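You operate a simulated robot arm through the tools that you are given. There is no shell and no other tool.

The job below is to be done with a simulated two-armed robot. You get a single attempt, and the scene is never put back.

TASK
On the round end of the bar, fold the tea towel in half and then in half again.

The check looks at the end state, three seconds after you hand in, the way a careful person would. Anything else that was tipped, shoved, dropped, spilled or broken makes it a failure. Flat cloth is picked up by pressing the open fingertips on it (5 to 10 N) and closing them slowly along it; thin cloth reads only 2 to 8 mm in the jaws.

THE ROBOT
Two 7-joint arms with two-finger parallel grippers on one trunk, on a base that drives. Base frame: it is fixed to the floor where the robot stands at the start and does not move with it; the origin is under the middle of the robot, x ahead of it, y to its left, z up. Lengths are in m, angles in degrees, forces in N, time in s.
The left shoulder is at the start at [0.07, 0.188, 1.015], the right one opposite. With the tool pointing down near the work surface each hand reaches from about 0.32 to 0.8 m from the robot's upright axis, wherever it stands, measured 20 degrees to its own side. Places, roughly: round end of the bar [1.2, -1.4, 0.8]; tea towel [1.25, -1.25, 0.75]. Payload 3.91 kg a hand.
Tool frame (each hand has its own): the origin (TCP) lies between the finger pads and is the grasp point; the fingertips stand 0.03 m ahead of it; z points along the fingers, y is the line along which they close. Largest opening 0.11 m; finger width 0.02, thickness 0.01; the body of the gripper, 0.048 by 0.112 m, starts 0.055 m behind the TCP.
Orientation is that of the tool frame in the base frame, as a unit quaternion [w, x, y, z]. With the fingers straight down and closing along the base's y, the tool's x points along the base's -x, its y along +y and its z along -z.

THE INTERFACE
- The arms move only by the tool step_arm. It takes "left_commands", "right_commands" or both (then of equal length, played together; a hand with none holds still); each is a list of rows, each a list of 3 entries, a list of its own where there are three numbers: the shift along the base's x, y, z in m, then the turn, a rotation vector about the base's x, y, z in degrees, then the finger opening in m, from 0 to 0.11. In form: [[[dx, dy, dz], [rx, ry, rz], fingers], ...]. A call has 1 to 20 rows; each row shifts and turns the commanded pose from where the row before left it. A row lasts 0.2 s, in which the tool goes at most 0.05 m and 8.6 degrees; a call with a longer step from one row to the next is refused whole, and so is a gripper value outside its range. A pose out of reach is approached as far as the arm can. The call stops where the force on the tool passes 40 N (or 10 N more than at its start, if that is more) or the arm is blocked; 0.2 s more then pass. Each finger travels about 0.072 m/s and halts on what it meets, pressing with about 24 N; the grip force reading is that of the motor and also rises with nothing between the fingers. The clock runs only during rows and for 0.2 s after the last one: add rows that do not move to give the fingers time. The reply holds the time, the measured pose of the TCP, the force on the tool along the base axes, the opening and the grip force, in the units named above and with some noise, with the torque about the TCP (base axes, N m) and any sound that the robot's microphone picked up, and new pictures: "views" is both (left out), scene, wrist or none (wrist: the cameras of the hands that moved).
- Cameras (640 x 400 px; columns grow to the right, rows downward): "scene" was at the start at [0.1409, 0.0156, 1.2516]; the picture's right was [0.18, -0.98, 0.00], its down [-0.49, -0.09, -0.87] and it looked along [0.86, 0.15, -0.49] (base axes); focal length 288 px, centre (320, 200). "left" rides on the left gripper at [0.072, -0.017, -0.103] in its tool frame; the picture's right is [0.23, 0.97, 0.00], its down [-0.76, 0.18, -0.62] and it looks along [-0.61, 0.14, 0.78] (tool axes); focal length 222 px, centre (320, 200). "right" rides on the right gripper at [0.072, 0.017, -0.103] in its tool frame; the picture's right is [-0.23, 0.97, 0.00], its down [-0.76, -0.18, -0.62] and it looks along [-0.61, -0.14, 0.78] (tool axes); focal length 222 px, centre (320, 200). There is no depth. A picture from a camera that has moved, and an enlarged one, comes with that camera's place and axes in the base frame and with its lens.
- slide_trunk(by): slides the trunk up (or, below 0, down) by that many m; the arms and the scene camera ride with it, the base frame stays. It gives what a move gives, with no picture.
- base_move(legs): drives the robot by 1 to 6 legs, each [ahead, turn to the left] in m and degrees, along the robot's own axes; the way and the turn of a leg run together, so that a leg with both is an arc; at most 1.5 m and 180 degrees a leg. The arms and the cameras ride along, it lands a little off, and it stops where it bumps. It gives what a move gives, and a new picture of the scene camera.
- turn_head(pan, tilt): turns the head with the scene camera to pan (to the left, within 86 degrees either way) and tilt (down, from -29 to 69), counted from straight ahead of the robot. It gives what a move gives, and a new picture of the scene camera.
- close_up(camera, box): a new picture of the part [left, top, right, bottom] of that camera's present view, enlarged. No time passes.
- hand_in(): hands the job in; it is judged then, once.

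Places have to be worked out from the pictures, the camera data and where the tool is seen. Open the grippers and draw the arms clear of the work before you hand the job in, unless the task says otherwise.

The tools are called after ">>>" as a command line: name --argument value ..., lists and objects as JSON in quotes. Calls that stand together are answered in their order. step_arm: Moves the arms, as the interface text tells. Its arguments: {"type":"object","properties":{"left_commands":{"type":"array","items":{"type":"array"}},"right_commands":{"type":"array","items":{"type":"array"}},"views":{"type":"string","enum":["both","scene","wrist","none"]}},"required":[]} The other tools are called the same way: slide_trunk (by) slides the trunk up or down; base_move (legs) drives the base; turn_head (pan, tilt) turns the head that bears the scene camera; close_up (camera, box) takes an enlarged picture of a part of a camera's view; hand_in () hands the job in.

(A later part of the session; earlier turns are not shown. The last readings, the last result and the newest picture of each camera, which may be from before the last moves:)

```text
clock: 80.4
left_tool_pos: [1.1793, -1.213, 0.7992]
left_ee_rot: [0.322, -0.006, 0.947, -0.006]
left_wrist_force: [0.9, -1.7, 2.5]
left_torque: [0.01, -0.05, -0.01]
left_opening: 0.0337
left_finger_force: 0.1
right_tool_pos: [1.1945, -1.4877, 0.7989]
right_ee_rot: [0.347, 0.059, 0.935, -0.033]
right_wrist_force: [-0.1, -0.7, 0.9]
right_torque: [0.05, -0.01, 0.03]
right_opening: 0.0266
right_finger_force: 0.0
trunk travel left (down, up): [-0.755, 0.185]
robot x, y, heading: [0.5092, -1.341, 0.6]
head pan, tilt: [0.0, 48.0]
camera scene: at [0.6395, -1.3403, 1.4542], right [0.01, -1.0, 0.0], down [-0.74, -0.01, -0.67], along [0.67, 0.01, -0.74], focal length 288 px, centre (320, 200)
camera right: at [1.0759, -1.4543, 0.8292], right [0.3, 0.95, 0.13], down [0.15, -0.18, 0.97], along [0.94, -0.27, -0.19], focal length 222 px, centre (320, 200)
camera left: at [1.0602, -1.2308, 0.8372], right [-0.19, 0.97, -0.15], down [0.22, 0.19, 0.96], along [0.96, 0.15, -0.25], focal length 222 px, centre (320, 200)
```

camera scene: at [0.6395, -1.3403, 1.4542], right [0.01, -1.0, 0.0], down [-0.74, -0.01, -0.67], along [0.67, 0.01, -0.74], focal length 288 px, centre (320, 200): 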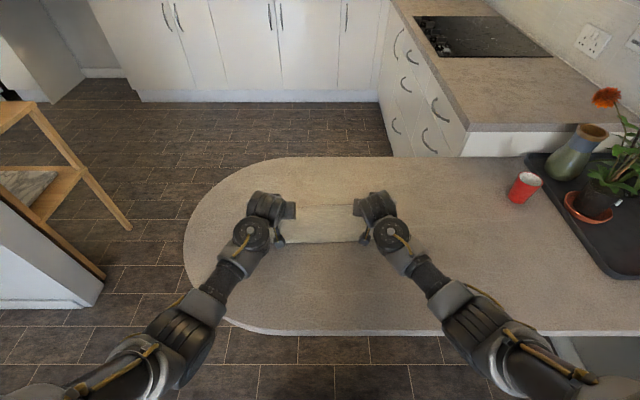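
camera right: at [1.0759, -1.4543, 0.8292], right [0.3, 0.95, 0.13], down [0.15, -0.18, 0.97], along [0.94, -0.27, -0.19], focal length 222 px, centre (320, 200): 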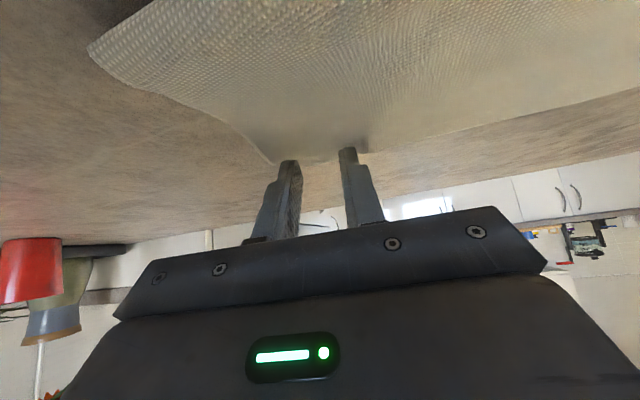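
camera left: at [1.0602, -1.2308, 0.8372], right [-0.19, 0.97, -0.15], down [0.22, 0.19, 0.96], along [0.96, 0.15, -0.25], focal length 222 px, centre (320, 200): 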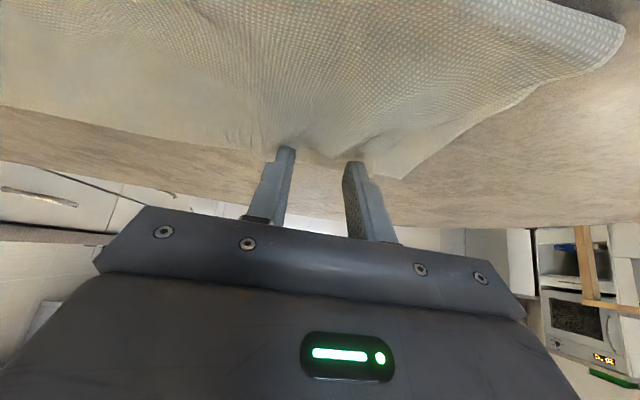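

Spread and released nicely. I lift both hands straight up clear of the cloth and look at the folded towel.

>>> step_arm --left_commands '[[[0, 0, 0.005], [0, 0, 0], 0.036], [[-0.003, 0, 0.02], [0, 0, 0], 0.04], [[-0.01, 0.01, 0.03], [0, 0, 0], 0.04], [[-0.01, 0.03, 0.03], [0, 0, 0], 0.04], [[-0.01, 0.03, 0.03], [0, 0, 0], 0.04], [[0, 0.03, 0.02], [0, 0, 0], 0.04], [[0, 0.03, 0.0], [0, 0, 0], 0.04]]' --right_commands '[[[0, 0, 0.005], [0, 0, 0], 0.03], [[-0.003, 0, 0.02], [0, 0, 0], 0.04], [[-0.01, -0.01, 0.03], [0, 0, 0], 0.04], [[-0.01, -0.03, 0.03], [0, 0, 0], 0.04], [[-0.01, -0.03, 0.03], [0, 0, 0], 0.04], [[0, -0.03, 0.02], [0, 0, 0], 0.04], [[0, -0.03, 0.0], [0, 0, 0], 0.04]]' --views "scene"

>>> close_up --camera "scene" --box '[240, 160, 440, 285]'

```text
clock: 82.0
left_tool_pos: [1.1472, -1.0832, 0.936]
left_ee_rot: [0.322, -0.005, 0.947, -0.006]
left_wrist_force: [0.7, 0.5, -0.7]
left_torque: [-0.01, -0.04, 0.01]
left_opening: 0.04
left_finger_force: 0.1
right_tool_pos: [1.1656, -1.618, 0.9329]
right_ee_rot: [0.347, 0.058, 0.935, -0.033]
right_wrist_force: [0.2, 0.4, -0.9]
right_torque: [0.02, -0.04, -0.01]
right_opening: 0.0399
right_finger_force: 0.1
trunk travel left (down, up): [-0.755, 0.185]
robot x, y, heading: [0.5068, -1.3428, 0.8]
head pan, tilt: [0.0, 48.0]
camera scene: at [0.6399, -1.3402, 1.4541], right [0.01, -1.0, 0.0], down [-0.74, -0.01, -0.67], along [0.67, 0.01, -0.74], focal length 288 px, centre (320, 200)
```

scene: 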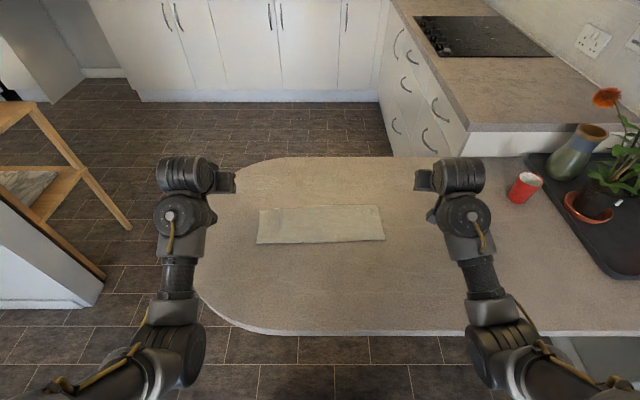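

```text
3.20 times, centred on (340, 222) of scene
camera zoom: at [0.6399, -1.3402, 1.4541], right [0.01, -1.0, 0.0], down [-0.74, -0.01, -0.67], along [0.67, 0.01, -0.74], focal length 923 px, centre (256, 128)
```

zoom: 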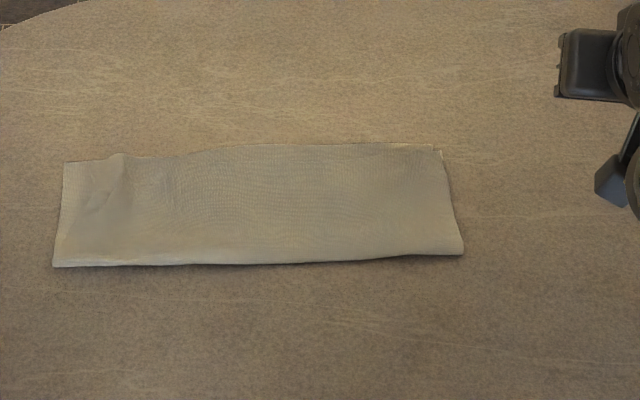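

The first fold came out very neat: a strip about 0.12 × 0.36 m at x 1.09–1.23, y -1.15…-1.515. For the second fold I'll use the right hand, fingers straight down, gripping the strip's right end; I straighten that hand and move the left one out of the way.

>>> step_arm --left_commands '[[[0, 0.01, 0.015], [0, 0, 0], 0.04], [[0, 0.01, 0.015], [0, 0, 0], 0.04], [[0, 0.01, 0.015], [0, 0, 0], 0.04], [[0, 0.01, 0.015], [0, 0, 0], 0.04], [[0, 0.01, 0.01], [0, 0, 0], 0.04], [[0, 0, 0], [0, 0, 0], 0.04], [[0, 0, 0], [0, 0, 0], 0.04]]' --right_commands '[[[-0.003, 0.003, 0.012], [0.65, 6.8, 1.15], 0.04], [[-0.003, 0.003, 0.012], [0.65, 6.8, 1.15], 0.04], [[-0.003, 0.003, 0.012], [0.65, 6.8, 1.15], 0.04], [[-0.003, 0.003, 0.012], [0.65, 6.8, 1.15], 0.04], [[0, 0, 0.01], [0.65, 6.8, 1.15], 0.04], [[0, 0, 0], [0.65, 6.8, 1.15], 0.04], [[0, 0, 0], [0, 0, 0], 0.04]]'

```text
clock: 82.7
left_tool_pos: [1.148, -1.061, 0.9684]
left_ee_rot: [0.322, -0.006, 0.947, -0.006]
left_wrist_force: [0.0, -0.1, 0.3]
left_torque: [0.01, 0.0, -0.01]
left_opening: 0.0399
left_finger_force: 0.0
right_tool_pos: [1.1613, -1.6107, 0.9627]
right_ee_rot: [0.228, 0.04, 0.973, -0.02]
right_wrist_force: [34.7, 7.1, -27.6]
right_torque: [-1.08, -0.89, -1.58]
right_opening: 0.04
right_finger_force: 0.1
trunk travel left (down, up): [-0.755, 0.185]
robot x, y, heading: [0.5067, -1.345, 0.5]
head pan, tilt: [0.0, 48.0]
stopped in row 3 (right hand): the force on the tool passed its limit at 197 N (the readings are from after the stop); the commanded pose is now the measured one
camera scene: at [0.6404, -1.3399, 1.454], right [0.01, -1.0, 0.0], down [-0.74, -0.01, -0.67], along [0.67, 0.01, -0.74], focal length 288 px, centre (320, 200)
camera right: at [1.0534, -1.5834, 1.0237], right [0.29, 0.95, 0.08], down [0.39, -0.2, 0.9], along [0.88, -0.23, -0.43], focal length 222 px, centre (320, 200)
camera left: at [1.028, -1.0783, 1.0074], right [-0.19, 0.97, -0.15], down [0.22, 0.19, 0.96], along [0.96, 0.15, -0.25], focal length 222 px, centre (320, 200)
```

scene: 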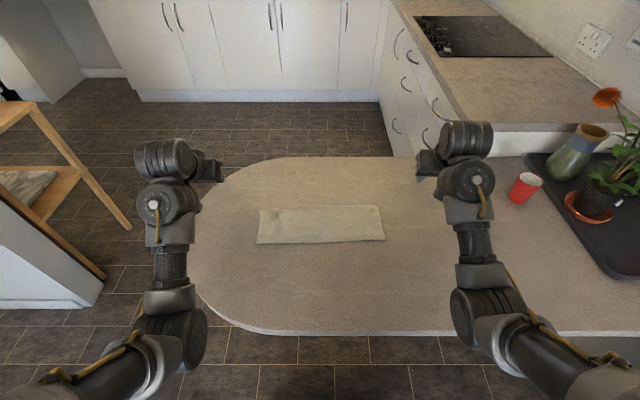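
right: 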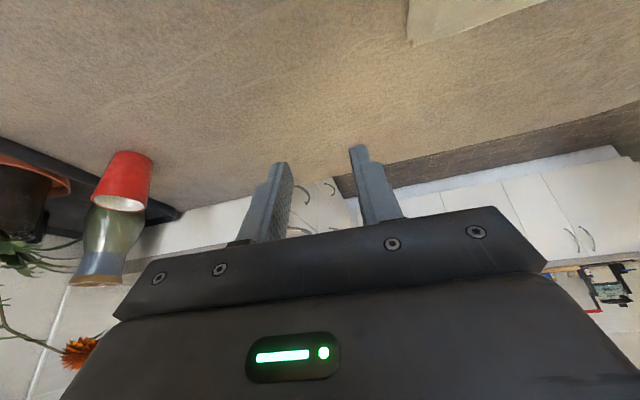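
left: 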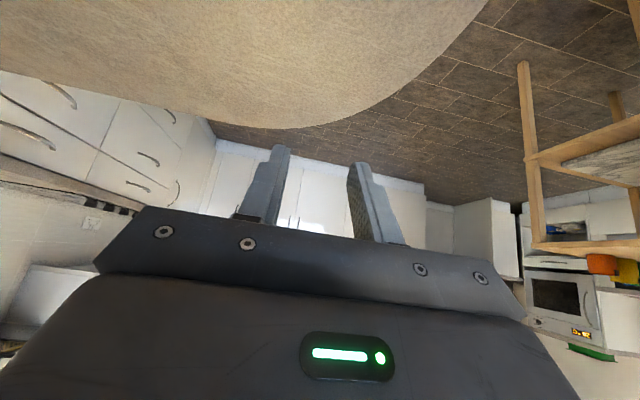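

The right hand's bracket met its own forearm again when I straightened it – this posture needs the fingers tilted at least ~30° forward. I tilt it back to relieve the contact.

>>> step_arm --right_commands '[[[0, 0, 0], [-0.5, -5, -1], 0.04], [[0, 0, 0], [-0.5, -5, -1], 0.04], [[0, 0, 0], [0, 0, 0], 0.04]]' --views "none"

```text
clock: 83.5
left_tool_pos: [1.1479, -1.0601, 0.97]
left_ee_rot: [0.322, -0.007, 0.947, -0.006]
left_wrist_force: [-0.4, 0.3, -0.7]
left_torque: [-0.03, 0.01, 0.0]
left_opening: 0.0401
left_finger_force: 0.0
right_tool_pos: [1.1627, -1.6106, 0.964]
right_ee_rot: [0.309, 0.056, 0.949, -0.028]
right_wrist_force: [0.5, 0.9, -0.6]
right_torque: [0.01, 0.02, -0.01]
right_opening: 0.04
right_finger_force: 0.0
trunk travel left (down, up): [-0.755, 0.185]
robot x, y, heading: [0.5089, -1.343, 0.6]
head pan, tilt: [0.0, 48.0]
```

Relieved. I now bring the right hand down near the strip's right end (TCP z≈0.86), removing its yaw and setting the tilt to 30°.

>>> step_arm --right_commands '[[[-0.001, 0.016, -0.021], [0, 0, 0], 0.04], [[-0.001, 0.016, -0.021], [0, 0, 0], 0.04], [[-0.001, 0.016, -0.021], [0.5, 2.0, 2.3], 0.04], [[-0.001, 0.016, -0.021], [0.5, 2.0, 2.3], 0.04], [[-0.002, 0.016, -0.02], [0.5, 2.0, 2.4], 0.04], [[0, 0, 0], [0, 0, 0], 0.034]]'

```text
clock: 84.9
left_tool_pos: [1.1471, -1.0621, 0.9694]
left_ee_rot: [0.321, -0.006, 0.947, -0.006]
left_wrist_force: [0.2, 1.3, -0.3]
left_torque: [-0.02, 0.0, 0.01]
left_opening: 0.0402
left_finger_force: 0.0
right_tool_pos: [1.1562, -1.5292, 0.8599]
right_ee_rot: [0.26, -0.001, 0.966, 0.001]
right_wrist_force: [-1.3, 0.0, 0.3]
right_torque: [-0.01, 0.01, 0.01]
right_opening: 0.0339
right_finger_force: 0.1
trunk travel left (down, up): [-0.755, 0.185]
robot x, y, heading: [0.5089, -1.3416, 0.9]
head pan, tilt: [0.0, 48.0]
camera scene: at [0.64, -1.3405, 1.4541], right [0.01, -1.0, 0.0], down [-0.74, -0.01, -0.67], along [0.67, 0.01, -0.74], focal length 288 px, centre (320, 200)
camera right: at [1.0416, -1.5134, 0.9134], right [0.2, 0.97, 0.12], down [0.35, -0.18, 0.92], along [0.92, -0.14, -0.37], focal length 222 px, centre (320, 200)
```

scene: 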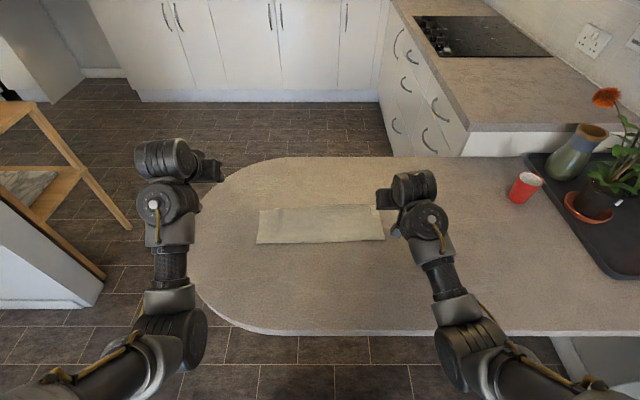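
right: 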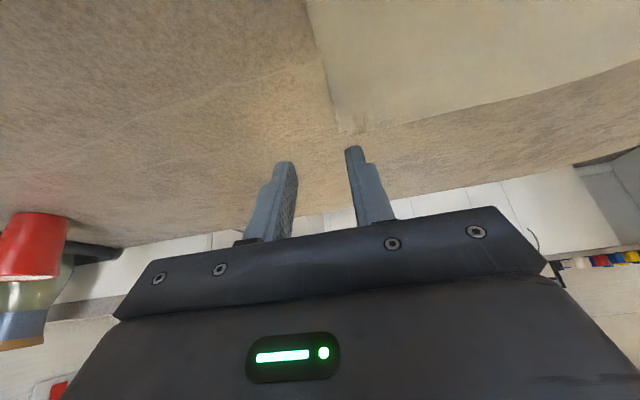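

The strip's right edge is at y≈-1.516. I place the outer finger just outside that edge and the inner one on the cloth, rolling the hand 3° so the outer tip reaches the bar, and come down to z≈0.808.

>>> step_arm --right_commands '[[[0, 0.0125, -0.015], [1.5, 0, 0], 0.034], [[-0.002, 0.0125, -0.015], [1.5, 0, 0], 0.034], [[0, 0, -0.014], [0, 0, 0], 0.034], [[0, 0, -0.008], [0, 0, 0], 0.034], [[0, 0, 0], [0, 0, 0], 0.034]]' --views "wrist"

```text
clock: 86.1
left_tool_pos: [1.1472, -1.0599, 0.9693]
left_ee_rot: [0.321, -0.006, 0.947, -0.006]
left_wrist_force: [-0.2, 0.9, 0.3]
left_torque: [0.01, 0.02, 0.02]
left_opening: 0.0397
left_finger_force: 0.0
right_tool_pos: [1.1529, -1.5062, 0.8082]
right_ee_rot: [0.26, 0.008, 0.965, 0.025]
right_wrist_force: [-1.0, -0.5, 0.0]
right_torque: [0.0, 0.04, 0.01]
right_opening: 0.034
right_finger_force: 0.0
trunk travel left (down, up): [-0.755, 0.185]
robot x, y, heading: [0.511, -1.343, 0.5]
head pan, tilt: [0.0, 48.0]
camera right: at [1.0393, -1.492, 0.8613], right [0.2, 0.97, 0.17], down [0.35, -0.23, 0.91], along [0.92, -0.12, -0.38], focal length 222 px, centre (320, 200)
```

right: 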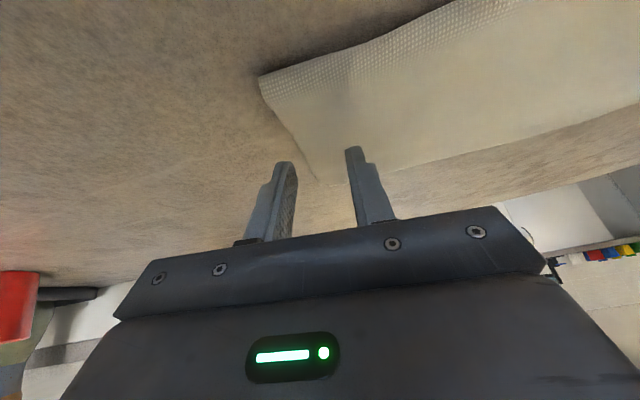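

The right edge runs between the two fingers as intended. I step down to contact.

>>> step_arm --right_commands '[[[0, 0, -0.004], [0, 0, 0], 0.034], [[0, 0, -0.002], [0, 0, 0], 0.034], [[0, 0, -0.001], [0, 0, 0], 0.034], [[0, 0, 0], [0, 0, 0], 0.034]]' --views "none"

```text
clock: 87.1
left_tool_pos: [1.1476, -1.0603, 0.9688]
left_ee_rot: [0.322, -0.006, 0.947, -0.006]
left_wrist_force: [0.2, 0.2, 0.3]
left_torque: [0.02, -0.02, -0.02]
left_opening: 0.04
left_finger_force: 0.2
right_tool_pos: [1.1525, -1.5057, 0.8001]
right_ee_rot: [0.26, 0.006, 0.965, 0.026]
right_wrist_force: [-0.2, 0.4, 0.6]
right_torque: [-0.04, 0.03, 0.04]
right_opening: 0.0342
right_finger_force: 0.1
trunk travel left (down, up): [-0.755, 0.185]
robot x, y, heading: [0.5064, -1.3425, 0.5]
head pan, tilt: [0.0, 48.0]
```

Barely touching. I go down in 1 mm steps until about 8 N.

>>> step_arm --right_commands '[[[0, 0, -0.001], [0, 0, 0], 0.034], [[0, 0, -0.001], [0, 0, 0], 0.034], [[0, 0, 0], [0, 0, 0], 0.034]]' --views "none"

```text
clock: 87.9
left_tool_pos: [1.1477, -1.0605, 0.9695]
left_ee_rot: [0.322, -0.006, 0.947, -0.006]
left_wrist_force: [-0.6, -0.3, 0.8]
left_torque: [0.01, 0.01, -0.01]
left_opening: 0.0402
left_finger_force: 0.1
right_tool_pos: [1.1535, -1.5054, 0.7998]
right_ee_rot: [0.26, 0.007, 0.965, 0.026]
right_wrist_force: [-1.0, 0.3, 4.6]
right_torque: [-0.1, 0.04, 0.0]
right_opening: 0.034
right_finger_force: 0.2
trunk travel left (down, up): [-0.755, 0.185]
robot x, y, heading: [0.5101, -1.34, 0.6]
head pan, tilt: [0.0, 48.0]
```

The load is all on the outer finger (on bare bar). I reduce the roll by 1.3° and press slightly more so the inner finger loads the cloth too.

>>> step_arm --right_commands '[[[0, 0, -0.0003], [-1.3, 0, 0], 0.034], [[0, 0, -0.0003], [0, 0, 0], 0.034], [[0, 0, 0], [0, 0, 0], 0.034]]' --views "none"

```text
clock: 88.7
left_tool_pos: [1.1474, -1.0592, 0.9694]
left_ee_rot: [0.322, -0.006, 0.947, -0.006]
left_wrist_force: [-0.1, -0.4, -0.2]
left_torque: [0.02, 0.01, 0.0]
left_opening: 0.04
left_finger_force: 0.1
right_tool_pos: [1.1526, -1.5058, 0.7991]
right_ee_rot: [0.261, 0.004, 0.965, 0.014]
right_wrist_force: [-0.3, 1.4, 6.2]
right_torque: [0.14, -0.01, 0.02]
right_opening: 0.0345
right_finger_force: 0.6
trunk travel left (down, up): [-0.755, 0.185]
robot x, y, heading: [0.5104, -1.3422, 0.8]
head pan, tilt: [0.0, 48.0]
```

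Now it's all on the inner finger; I split the difference with +0.6° roll and press a bit more.

>>> step_arm --right_commands '[[[0, 0, -0.0004], [0.6, 0, 0], 0.034], [[0, 0, 0], [0, 0, 0], 0.034]]' --views "none"

```text
clock: 89.3
left_tool_pos: [1.1463, -1.0606, 0.9706]
left_ee_rot: [0.322, -0.007, 0.947, -0.006]
left_wrist_force: [0.2, -0.9, 0.7]
left_torque: [-0.04, -0.02, 0.0]
left_opening: 0.0401
left_finger_force: 0.0
right_tool_pos: [1.1535, -1.5061, 0.7982]
right_ee_rot: [0.261, 0.005, 0.965, 0.02]
right_wrist_force: [-0.7, 1.5, 9.0]
right_torque: [0.04, -0.04, 0.04]
right_opening: 0.0347
right_finger_force: 1.0
trunk travel left (down, up): [-0.755, 0.185]
robot x, y, heading: [0.5108, -1.3401, 0.8]
head pan, tilt: [0.0, 48.0]
```

Balanced at 9 N. Now I close slowly so the outer finger pushes both edges in and the cloth gathers between the fingers.

>>> step_arm --right_commands '[[[0, 0, 0], [0, 0, 0], 0.032], [[0, 0, 0], [0, 0, 0], 0.03], [[0, 0, 0], [0, 0, 0], 0.028], [[0, 0, 0], [0, 0, 0], 0.026], [[0, 0, 0], [0, 0, 0], 0.024], [[0, 0, 0], [0, 0, 0], 0.022], [[0, 0, 0], [0, 0, 0], 0.02], [[0, 0, 0], [0, 0, 0], 0.018], [[0, 0, 0], [0, 0, 0], 0.016], [[0, 0, 0], [0, 0, 0], 0.014]]' --views "wrist"

>>> close_up --camera "right" --box '[200, 40, 460, 202]'

```text
clock: 91.5
left_tool_pos: [1.1458, -1.0599, 0.971]
left_ee_rot: [0.322, -0.007, 0.947, -0.005]
left_wrist_force: [0.4, 0.6, -0.2]
left_torque: [0.01, 0.0, -0.02]
left_opening: 0.0399
left_finger_force: 0.0
right_tool_pos: [1.1524, -1.5052, 0.7979]
right_ee_rot: [0.261, 0.006, 0.965, 0.019]
right_wrist_force: [-0.4, -0.9, 12.2]
right_torque: [0.1, -0.1, -0.03]
right_opening: 0.014
right_finger_force: 0.1
trunk travel left (down, up): [-0.755, 0.185]
robot x, y, heading: [0.5114, -1.3421, 0.4]
head pan, tilt: [0.0, 48.0]
camera right: at [1.038, -1.4919, 0.8525], right [0.2, 0.97, 0.15], down [0.34, -0.21, 0.91], along [0.92, -0.13, -0.38], focal length 222 px, centre (320, 200)
```

right: 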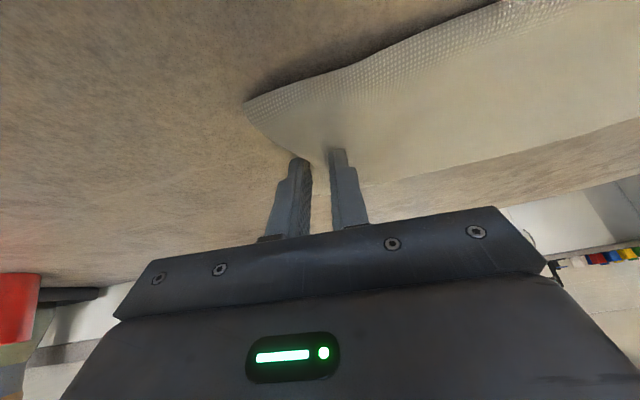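

```text
2.46 times, centred on (330, 121) of right
camera zoom: at [1.038, -1.4919, 0.8525], right [0.2, 0.97, 0.15], down [0.34, -0.21, 0.91], along [0.92, -0.13, -0.38], focal length 547 px, centre (295, 394)
```

zoom: 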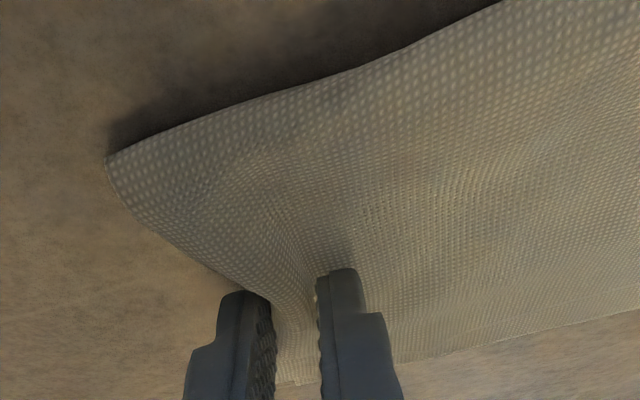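

The cloth is bulging up between the fingers with its edge against the outer finger. I close fully.

>>> step_arm --right_commands '[[[0, 0, 0], [0, 0, 0], 0.012], [[0, 0, 0], [0, 0, 0], 0.01], [[0, 0, 0], [0, 0, 0], 0.008], [[0, 0, 0], [0, 0, 0], 0.006], [[0, 0, 0], [0, 0, 0], 0.004], [[0, 0, 0], [0, 0, 0], 0.002], [[0, 0, 0], [0, 0, 0], 0.0], [[0, 0, 0], [0, 0, 0], 0.0], [[0, 0, 0], [0, 0, 0], 0.0]]' --views "wrist"

>>> close_up --camera "right" --box '[200, 40, 460, 202]'

```text
clock: 93.5
left_tool_pos: [1.146, -1.0612, 0.9704]
left_ee_rot: [0.323, -0.006, 0.947, -0.006]
left_wrist_force: [-0.7, -0.1, -0.4]
left_torque: [-0.03, 0.01, 0.01]
left_opening: 0.04
left_finger_force: 0.1
right_tool_pos: [1.1525, -1.5056, 0.7988]
right_ee_rot: [0.26, 0.005, 0.965, 0.02]
right_wrist_force: [0.3, -0.8, 15.0]
right_torque: [0.03, -0.12, 0.04]
right_opening: 0.0036
right_finger_force: 23.7
trunk travel left (down, up): [-0.755, 0.185]
robot x, y, heading: [0.511, -1.3383, 0.8]
head pan, tilt: [0.0, 48.0]
camera right: at [1.0379, -1.4916, 0.8526], right [0.2, 0.97, 0.15], down [0.34, -0.21, 0.91], along [0.92, -0.13, -0.38], focal length 222 px, centre (320, 200)
```

right: 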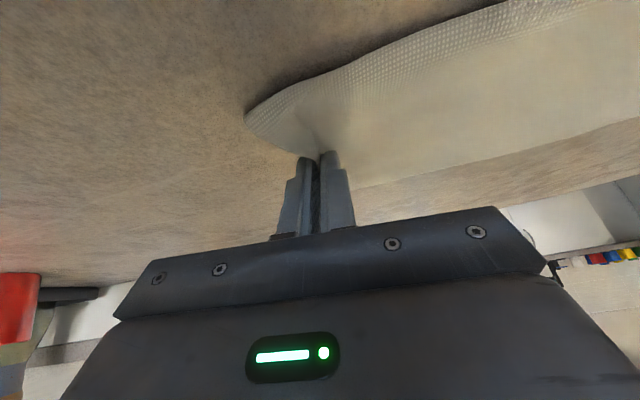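

```text
2.46 times, centred on (330, 121) of right
camera zoom: at [1.0379, -1.4916, 0.8526], right [0.2, 0.97, 0.15], down [0.34, -0.21, 0.91], along [0.92, -0.13, -0.38], focal length 547 px, centre (295, 394)
```

zoom: 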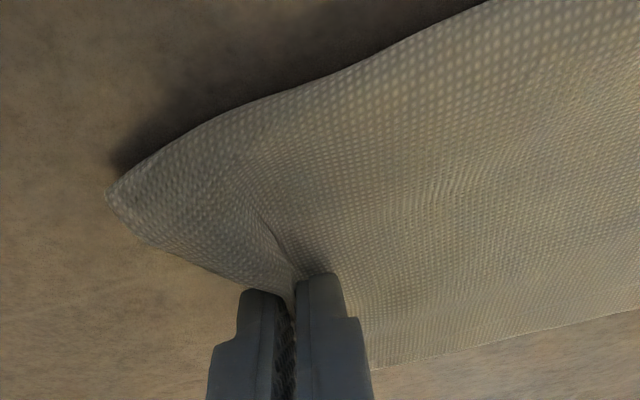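

The jaws read 3.6 mm, more than the 2.2 mm of the single-layer grip, so both layers are probably held. I lift slightly to check.

>>> step_arm --right_commands '[[[0, 0.002, 0.01], [0, 0, 0], 0.0], [[0, 0.004, 0.015], [0, 0, 0], 0.0], [[0, 0.006, 0.015], [0, 0, 0], 0.0], [[0, 0.008, 0.015], [0, 0, 0], 0.0], [[0, 0, 0], [0, 0, 0], 0.0]]'

>>> close_up --camera "scene" --box '[240, 160, 440, 285]'

```text
clock: 94.7
left_tool_pos: [1.1473, -1.0599, 0.9693]
left_ee_rot: [0.322, -0.006, 0.947, -0.006]
left_wrist_force: [-0.1, -0.5, 0.1]
left_torque: [0.03, -0.06, -0.01]
left_opening: 0.0399
left_finger_force: 0.0
right_tool_pos: [1.1533, -1.4864, 0.8532]
right_ee_rot: [0.259, 0.006, 0.966, 0.019]
right_wrist_force: [-0.2, 0.3, -0.1]
right_torque: [0.01, -0.01, 0.03]
right_opening: 0.0033
right_finger_force: 23.9
trunk travel left (down, up): [-0.755, 0.185]
robot x, y, heading: [0.5074, -1.3393, 0.6]
head pan, tilt: [0.0, 48.0]
camera scene: at [0.6401, -1.3403, 1.4541], right [0.01, -1.0, 0.0], down [-0.74, -0.01, -0.67], along [0.67, 0.01, -0.74], focal length 288 px, centre (320, 200)
camera right: at [1.0386, -1.4724, 0.9067], right [0.2, 0.97, 0.15], down [0.35, -0.22, 0.91], along [0.92, -0.13, -0.38], focal length 222 px, centre (320, 200)
```

scene: 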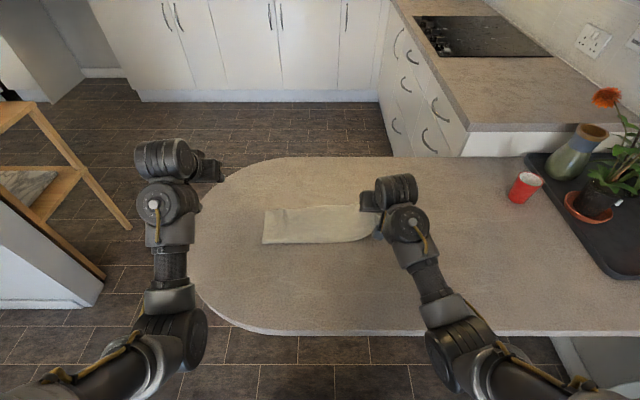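
right: 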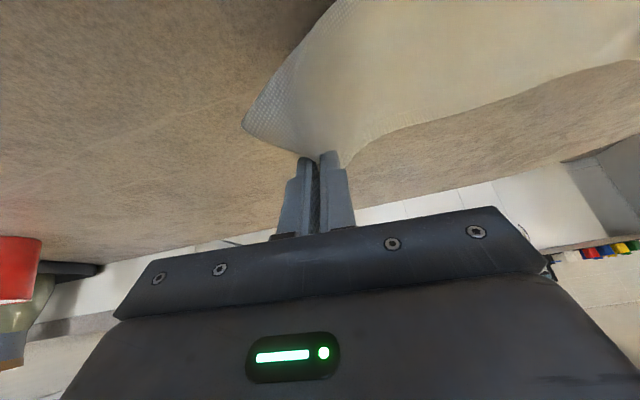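

```text
3.20 times, centred on (340, 222) of scene
camera zoom: at [0.6401, -1.3403, 1.4541], right [0.01, -1.0, 0.0], down [-0.74, -0.01, -0.67], along [0.67, 0.01, -0.74], focal length 923 px, centre (256, 128)
```

zoom: 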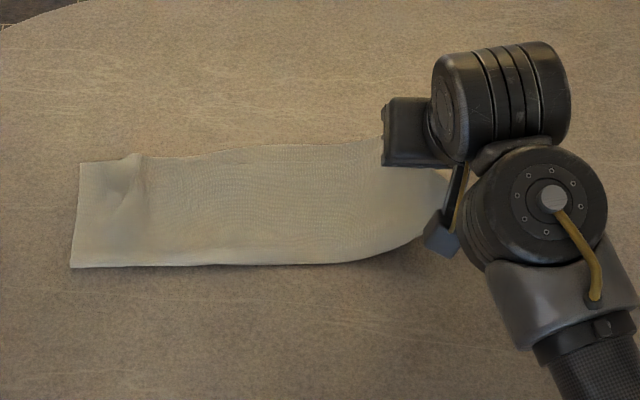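

Both layers come up together, including the crease side; nothing stays on the bar. I raise the trunk to lift the strip, keeping the arm posture.

>>> slide_trunk --by 0.18

>>> step_arm --right_commands '[[[0, 0.004, 0.015], [0, 0, 0], 0.0], [[0, 0.004, 0.015], [0, 0, 0], 0.0], [[0, 0.004, 0.015], [0, 0, 0], 0.0], [[0, 0.004, 0.015], [0, 0, 0], 0.0], [[0, 0, 0], [0, 0, 0], 0.0]]' --views "scene"

```text
clock: 96.7
left_tool_pos: [1.1481, -1.0607, 1.149]
left_ee_rot: [0.322, -0.006, 0.947, -0.006]
left_wrist_force: [0.4, 0.4, 0.0]
left_torque: [0.02, -0.03, -0.02]
left_opening: 0.04
left_finger_force: 0.0
right_tool_pos: [1.1535, -1.486, 1.0327]
right_ee_rot: [0.26, 0.004, 0.965, 0.019]
right_wrist_force: [-0.4, 0.0, -0.2]
right_torque: [-0.02, 0.01, 0.03]
right_opening: 0.0033
right_finger_force: 23.8
trunk travel left (down, up): [-0.935, 0.005]
robot x, y, heading: [0.5104, -1.3399, 0.6]
head pan, tilt: [0.0, 48.0]
```

```text
clock: 97.9
left_tool_pos: [1.1478, -1.0601, 1.1489]
left_ee_rot: [0.322, -0.006, 0.947, -0.007]
left_wrist_force: [0.6, -0.2, -0.5]
left_torque: [-0.04, 0.0, 0.0]
left_opening: 0.0399
left_finger_force: 0.1
right_tool_pos: [1.1517, -1.471, 1.0923]
right_ee_rot: [0.26, 0.004, 0.965, 0.02]
right_wrist_force: [0.7, 0.7, 1.2]
right_torque: [-0.02, -0.03, 0.0]
right_opening: 0.0035
right_finger_force: 23.7
trunk travel left (down, up): [-0.935, 0.005]
robot x, y, heading: [0.5076, -1.3417, 0.6]
head pan, tilt: [0.0, 48.0]
camera scene: at [0.6402, -1.3402, 1.6341], right [0.01, -1.0, 0.0], down [-0.74, -0.01, -0.67], along [0.67, 0.01, -0.74], focal length 288 px, centre (320, 200)
```

scene: 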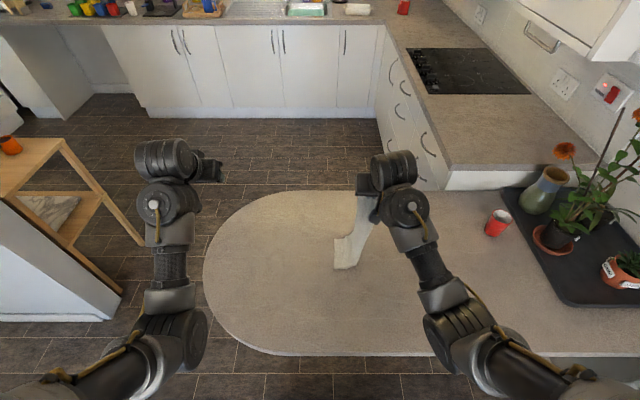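

The strip hangs with just its free end on the bar. I raise the hand another 6 cm to lift it completely, and zoom in.

>>> step_arm --right_commands '[[[0, 0, 0.015], [0, 0, 0], 0.0], [[0, 0, 0.015], [0, 0, 0], 0.0], [[0, 0, 0.015], [0, 0, 0], 0.0], [[0, 0, 0.015], [0, 0, 0], 0.0], [[0, 0, 0], [0, 0, 0], 0.0], [[0, 0, 0], [0, 0, 0], 0.0]]' --views "both"

>>> close_up --camera "scene" --box '[280, 150, 480, 275]'

```text
clock: 99.3
left_tool_pos: [1.1484, -1.0608, 1.1493]
left_ee_rot: [0.322, -0.007, 0.947, -0.006]
left_wrist_force: [-0.4, 0.5, 0.1]
left_torque: [0.0, 0.03, 0.04]
left_opening: 0.0402
left_finger_force: 0.0
right_tool_pos: [1.1533, -1.471, 1.1508]
right_ee_rot: [0.26, 0.004, 0.965, 0.019]
right_wrist_force: [-0.9, -0.1, 0.4]
right_torque: [-0.05, 0.0, 0.02]
right_opening: 0.0032
right_finger_force: 23.8
trunk travel left (down, up): [-0.935, 0.005]
robot x, y, heading: [0.5068, -1.3424, 0.7]
head pan, tilt: [0.0, 48.0]
camera scene: at [0.6402, -1.3402, 1.6341], right [0.01, -1.0, 0.0], down [-0.74, -0.01, -0.67], along [0.67, 0.01, -0.74], focal length 288 px, centre (320, 200)
camera right: at [1.0389, -1.4571, 1.2063], right [0.2, 0.97, 0.15], down [0.35, -0.21, 0.91], along [0.92, -0.13, -0.38], focal length 222 px, centre (320, 200)
```

scene: 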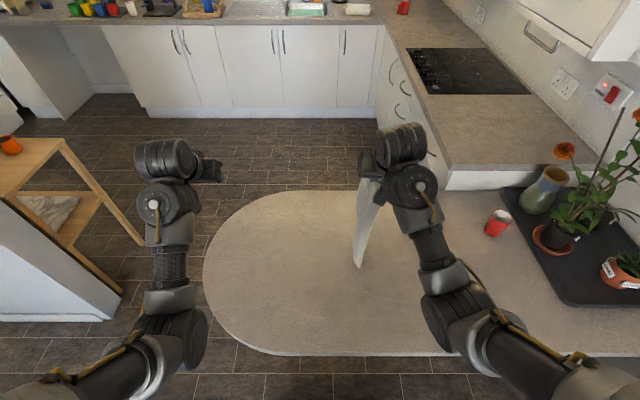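
right: 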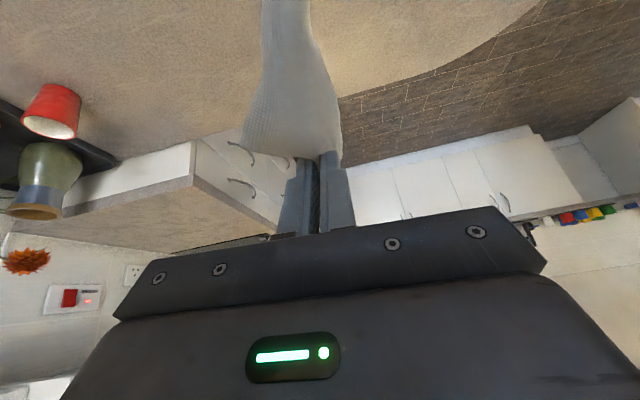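

```text
3.20 times, centred on (380, 212) of scene
camera zoom: at [0.6402, -1.3402, 1.6341], right [0.01, -1.0, 0.0], down [-0.74, -0.01, -0.67], along [0.67, 0.01, -0.74], focal length 923 px, centre (128, 160)
```

zoom: 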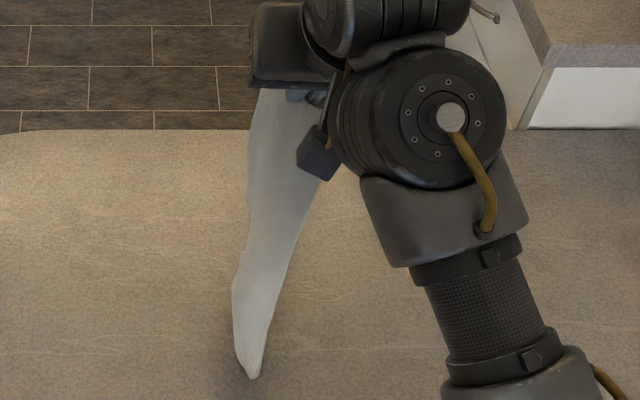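

The strip hangs straight, lower end at z≈0.78. I shift 2.5 cm right, then start laying: hand goes left and down at 45° so the lower end stays at the right.

>>> step_arm --right_commands '[[[0, -0.0125, 0], [0, 0, 0], 0.0], [[0, -0.0125, 0], [0, 0, 0], 0.0], [[0, 0, 0], [0, 0, 0], 0.0], [[0, 0, -0.008], [0, 0, 0], 0.0], [[0, 0.006, -0.012], [0, 0, 0], 0.0], [[0, 0.012, -0.014], [0, 0, 0], 0.0], [[0, 0.014, -0.014], [0, 0, 0], 0.0], [[0, 0.014, -0.014], [0, 0, 0], 0.0], [[0, 0, 0], [0, 0, 0], 0.0]]'

>>> close_up --camera "scene" --box '[280, 150, 480, 275]'

```text
clock: 101.3
left_tool_pos: [1.1467, -1.06, 1.1491]
left_ee_rot: [0.322, -0.005, 0.947, -0.007]
left_wrist_force: [-0.2, 0.0, -0.1]
left_torque: [0.0, 0.01, 0.02]
left_opening: 0.0403
left_finger_force: 0.1
right_tool_pos: [1.1524, -1.4497, 1.0904]
right_ee_rot: [0.26, 0.006, 0.965, 0.02]
right_wrist_force: [-0.1, -0.1, -1.2]
right_torque: [-0.02, 0.01, 0.0]
right_opening: 0.0032
right_finger_force: 24.2
trunk travel left (down, up): [-0.935, 0.005]
robot x, y, heading: [0.5081, -1.3414, 0.6]
head pan, tilt: [0.0, 48.0]
camera scene: at [0.6401, -1.3401, 1.6341], right [0.01, -1.0, 0.0], down [-0.74, -0.01, -0.67], along [0.67, 0.01, -0.74], focal length 288 px, centre (320, 200)
camera right: at [1.0384, -1.4355, 1.1439], right [0.2, 0.97, 0.15], down [0.35, -0.22, 0.91], along [0.92, -0.13, -0.38], focal length 222 px, centre (320, 200)
```

scene: 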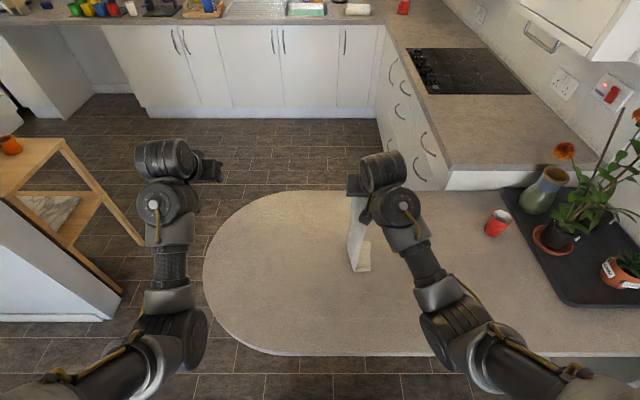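
right: 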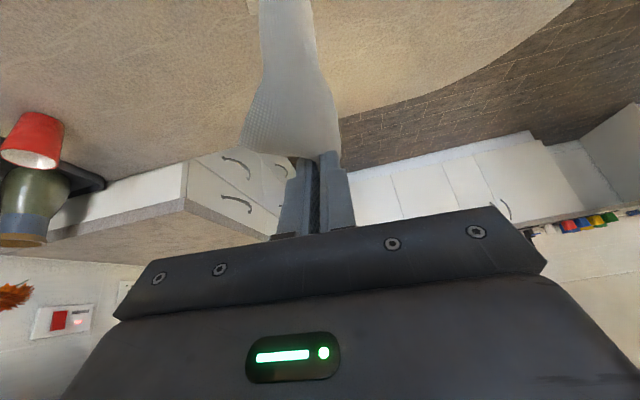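

```text
3.20 times, centred on (380, 212) of scene
camera zoom: at [0.6401, -1.3401, 1.6341], right [0.01, -1.0, 0.0], down [-0.74, -0.01, -0.67], along [0.67, 0.01, -0.74], focal length 923 px, centre (128, 160)
```

zoom: 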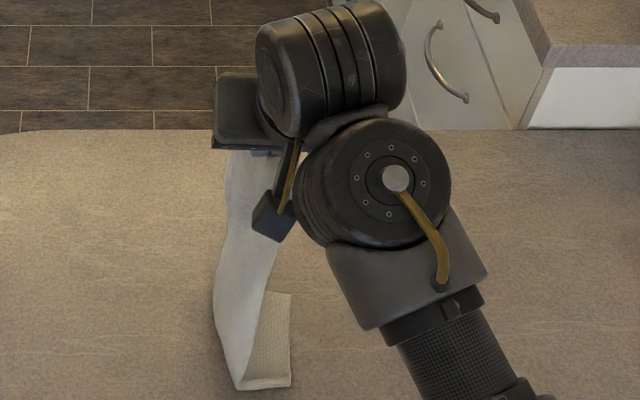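

The free end now lies to the right at y≈-1.505, as wanted. I continue laying left and down until about half the strip is on the bar.

>>> step_arm --right_commands '[[[0, 0.014, -0.0155], [0, 0, 0], 0.0], [[0, 0.014, -0.0155], [0, 0, 0], 0.0], [[0, 0.014, -0.0155], [0, 0, 0], 0.0], [[0, 0.014, -0.0155], [0, 0, 0], 0.0], [[0, 0.014, -0.0155], [0, 0, 0], 0.0], [[0, 0.014, -0.0155], [0, 0, 0], 0.0], [[0, 0.014, -0.0155], [0, 0, 0], 0.0], [[0, 0.014, -0.0155], [0, 0, 0], 0.0], [[0, 0, 0], [0, 0, 0], 0.0]]'

>>> close_up --camera "scene" --box '[260, 150, 460, 275]'

```text
clock: 103.3
left_tool_pos: [1.1477, -1.0605, 1.1492]
left_ee_rot: [0.322, -0.006, 0.947, -0.005]
left_wrist_force: [0.4, 0.7, 0.3]
left_torque: [0.02, 0.01, 0.02]
left_opening: 0.0402
left_finger_force: 0.0
right_tool_pos: [1.1539, -1.3378, 0.9676]
right_ee_rot: [0.26, 0.005, 0.965, 0.02]
right_wrist_force: [0.2, 0.2, -0.2]
right_torque: [-0.02, 0.05, 0.03]
right_opening: 0.0033
right_finger_force: 23.8
trunk travel left (down, up): [-0.935, 0.005]
robot x, y, heading: [0.5084, -1.3406, 0.6]
head pan, tilt: [0.0, 48.0]
camera scene: at [0.6401, -1.3405, 1.6341], right [0.01, -1.0, 0.0], down [-0.74, -0.01, -0.67], along [0.67, 0.01, -0.74], focal length 288 px, centre (320, 200)
camera right: at [1.0385, -1.323, 1.0202], right [0.2, 0.97, 0.15], down [0.35, -0.22, 0.91], along [0.92, -0.13, -0.38], focal length 222 px, centre (320, 200)
```

scene: 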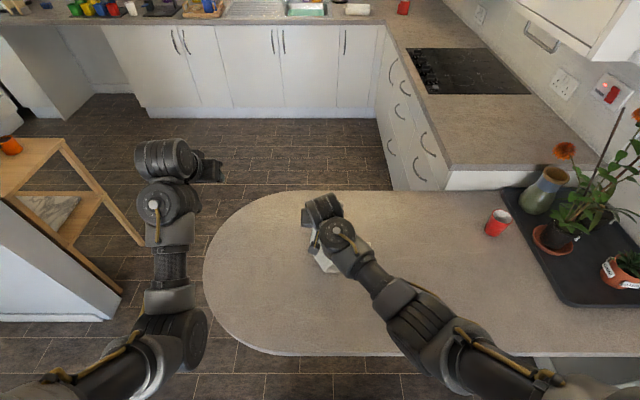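
right: 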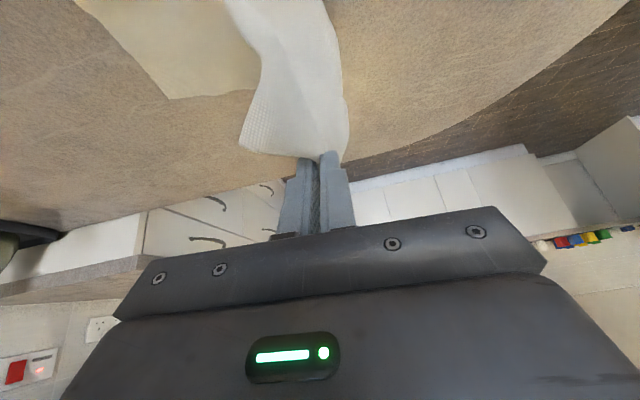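

```text
3.20 times, centred on (360, 212) of scene
camera zoom: at [0.6401, -1.3405, 1.6341], right [0.01, -1.0, 0.0], down [-0.74, -0.01, -0.67], along [0.67, 0.01, -0.74], focal length 923 px, centre (192, 160)
```

zoom: 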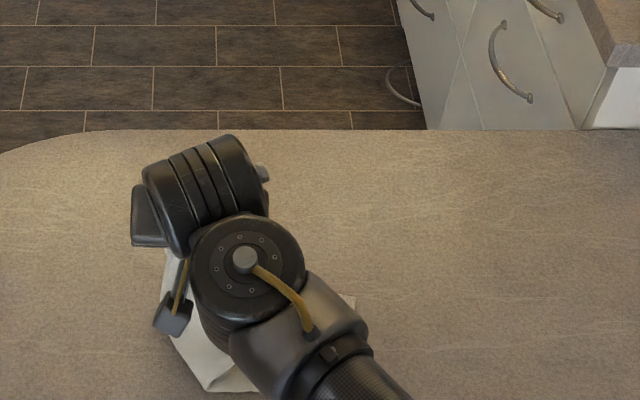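

The laying works; the free end's far corner is near [1.21, -1.52]. One more small step, then I lower the trunk 6 cm at the turning point and check.

>>> step_arm --right_commands '[[[0, 0.012, -0.012], [0, 0, 0], 0.0], [[0, 0, 0], [0, 0, 0], 0.0]]' --views "none"

>>> slide_trunk --by -0.06

>>> close_up --camera "right" --box '[0, 0, 640, 400]'

```text
clock: 103.9
left_tool_pos: [1.1479, -1.06, 1.1493]
left_ee_rot: [0.322, -0.006, 0.947, -0.006]
left_wrist_force: [1.4, -0.5, 0.5]
left_torque: [-0.03, 0.02, -0.03]
left_opening: 0.04
left_finger_force: 0.1
right_tool_pos: [1.1524, -1.3251, 0.9546]
right_ee_rot: [0.26, 0.005, 0.965, 0.02]
right_wrist_force: [0.7, -0.2, -0.3]
right_torque: [0.02, -0.02, -0.02]
right_opening: 0.0036
right_finger_force: 23.6
trunk travel left (down, up): [-0.935, 0.005]
robot x, y, heading: [0.5107, -1.3428, 1.1]
head pan, tilt: [0.0, 48.0]
```

```text
clock: 104.9
left_tool_pos: [1.1475, -1.0608, 1.0888]
left_ee_rot: [0.322, -0.006, 0.947, -0.006]
left_wrist_force: [-0.2, -0.2, -0.4]
left_torque: [-0.01, -0.04, 0.0]
left_opening: 0.04
left_finger_force: 0.0
right_tool_pos: [1.1526, -1.3239, 0.8954]
right_ee_rot: [0.259, 0.004, 0.966, 0.02]
right_wrist_force: [0.3, 0.3, 0.4]
right_torque: [-0.02, -0.02, -0.02]
right_opening: 0.0035
right_finger_force: 24.1
trunk travel left (down, up): [-0.875, 0.065]
robot x, y, heading: [0.5099, -1.3448, 0.7]
head pan, tilt: [0.0, 48.0]
```

```text
1.00 times, centred on (320, 200) of right (not enlarged: the box is as wide or as high as the picture)
camera zoom: at [1.0382, -1.3104, 0.9487], right [0.2, 0.97, 0.15], down [0.35, -0.21, 0.91], along [0.92, -0.13, -0.38], focal length 222 px, centre (320, 200)
```

zoom: 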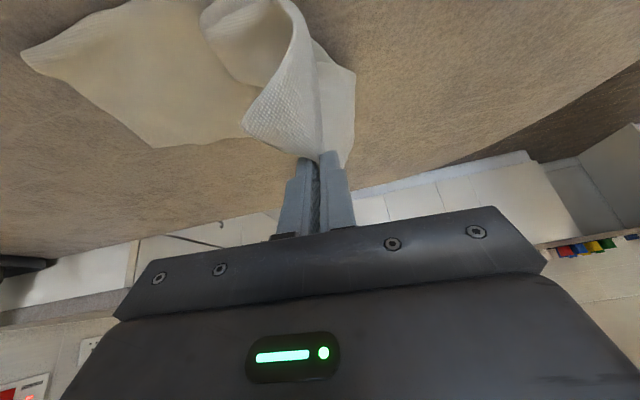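

Lowering straight down made the hanging part buckle with a twist. I raise the hand again 5 cm and shift left, so that the loop opens to the left before I lower it.

>>> step_arm --right_commands '[[[0, 0.002, 0.015], [0, 0, 0], 0.0], [[0, 0.003, 0.015], [0, 0, 0], 0.0], [[0, 0.004, 0.015], [0, 0, 0], 0.0], [[0, 0.006, 0.005], [0, 0, 0], 0.0], [[0, 0.008, 0], [0, 0, 0], 0.0], [[0, 0.008, 0], [0, 0, 0], 0.0], [[0, 0, 0], [0, 0, 0], 0.0]]' --views "wrist"

```text
clock: 106.5
left_tool_pos: [1.1482, -1.0606, 1.0909]
left_ee_rot: [0.322, -0.006, 0.947, -0.007]
left_wrist_force: [0.4, -0.9, -0.6]
left_torque: [0.0, -0.02, 0.01]
left_opening: 0.0403
left_finger_force: 0.1
right_tool_pos: [1.1513, -1.294, 0.9454]
right_ee_rot: [0.26, 0.005, 0.965, 0.02]
right_wrist_force: [0.3, 0.2, 0.0]
right_torque: [0.01, 0.03, 0.04]
right_opening: 0.0033
right_finger_force: 24.2
trunk travel left (down, up): [-0.875, 0.065]
robot x, y, heading: [0.5117, -1.34, 0.6]
head pan, tilt: [0.0, 48.0]
camera right: at [1.0379, -1.2802, 0.999], right [0.2, 0.97, 0.15], down [0.35, -0.21, 0.91], along [0.92, -0.13, -0.38], focal length 222 px, centre (320, 200)
```

right: 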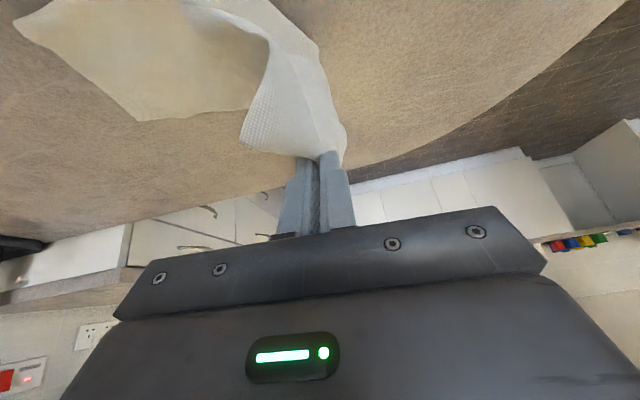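

The loop now opens to the left with the laid part to the right. I lower gradually and then begin moving right.

>>> step_arm --right_commands '[[[0, 0.002, -0.014], [0, 0, 0], 0.0], [[0, 0, -0.014], [0, 0, 0], 0.0], [[0, -0.004, -0.014], [0, 0, 0], 0.0], [[0, -0.008, -0.012], [0, 0, 0], 0.0], [[0, 0, 0], [0, 0, 0], 0.0]]' --views "both"

>>> close_up --camera "scene" --box '[260, 160, 460, 285]'

```text
clock: 107.7
left_tool_pos: [1.1468, -1.0609, 1.0892]
left_ee_rot: [0.322, -0.005, 0.947, -0.007]
left_wrist_force: [0.4, -0.3, -0.9]
left_torque: [0.03, 0.0, -0.03]
left_opening: 0.04
left_finger_force: 0.2
right_tool_pos: [1.1601, -1.3136, 0.8947]
right_ee_rot: [0.266, 0.008, 0.964, 0.014]
right_wrist_force: [0.1, 0.4, 0.3]
right_torque: [0.01, -0.01, 0.0]
right_opening: 0.0031
right_finger_force: 24.0
trunk travel left (down, up): [-0.875, 0.065]
robot x, y, heading: [0.5084, -1.3388, 0.4]
head pan, tilt: [0.0, 48.0]
camera scene: at [0.6401, -1.34, 1.5741], right [0.01, -1.0, 0.0], down [-0.74, -0.01, -0.67], along [0.67, 0.01, -0.74], focal length 288 px, centre (320, 200)
camera right: at [1.0451, -1.2981, 0.9459], right [0.2, 0.97, 0.14], down [0.33, -0.21, 0.92], along [0.92, -0.14, -0.37], focal length 222 px, centre (320, 200)
```

scene: 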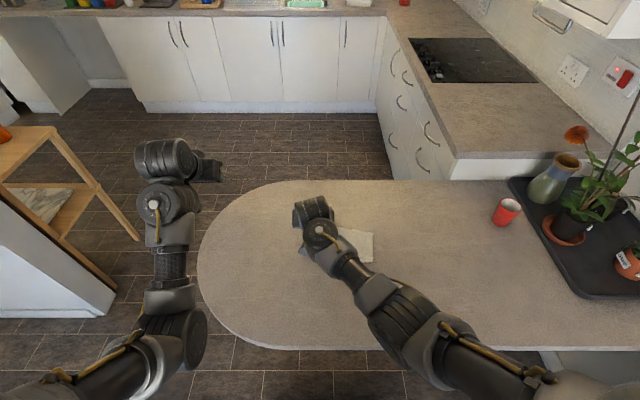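
right: 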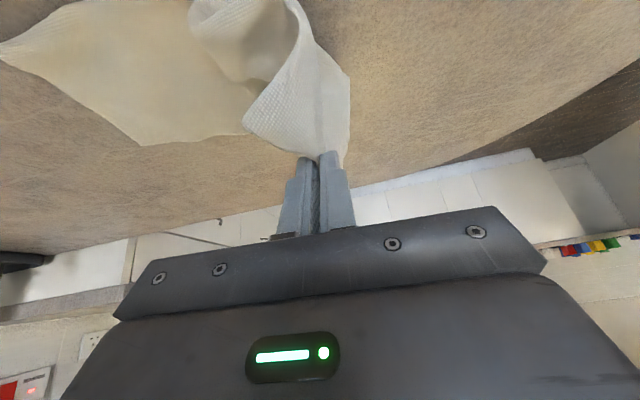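

```text
3.20 times, centred on (360, 222) of scene
camera zoom: at [0.6401, -1.34, 1.5741], right [0.01, -1.0, 0.0], down [-0.74, -0.01, -0.67], along [0.67, 0.01, -0.74], focal length 923 px, centre (192, 128)
```

zoom: 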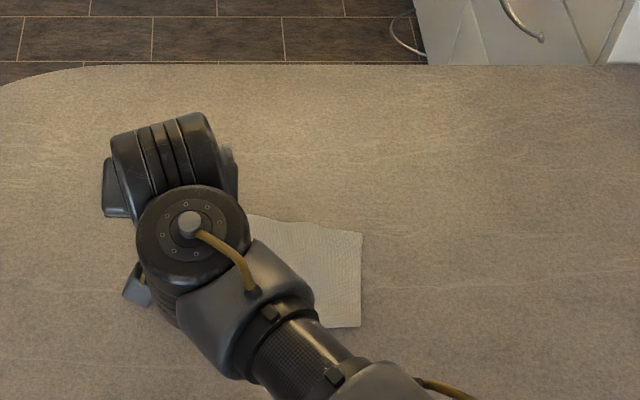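

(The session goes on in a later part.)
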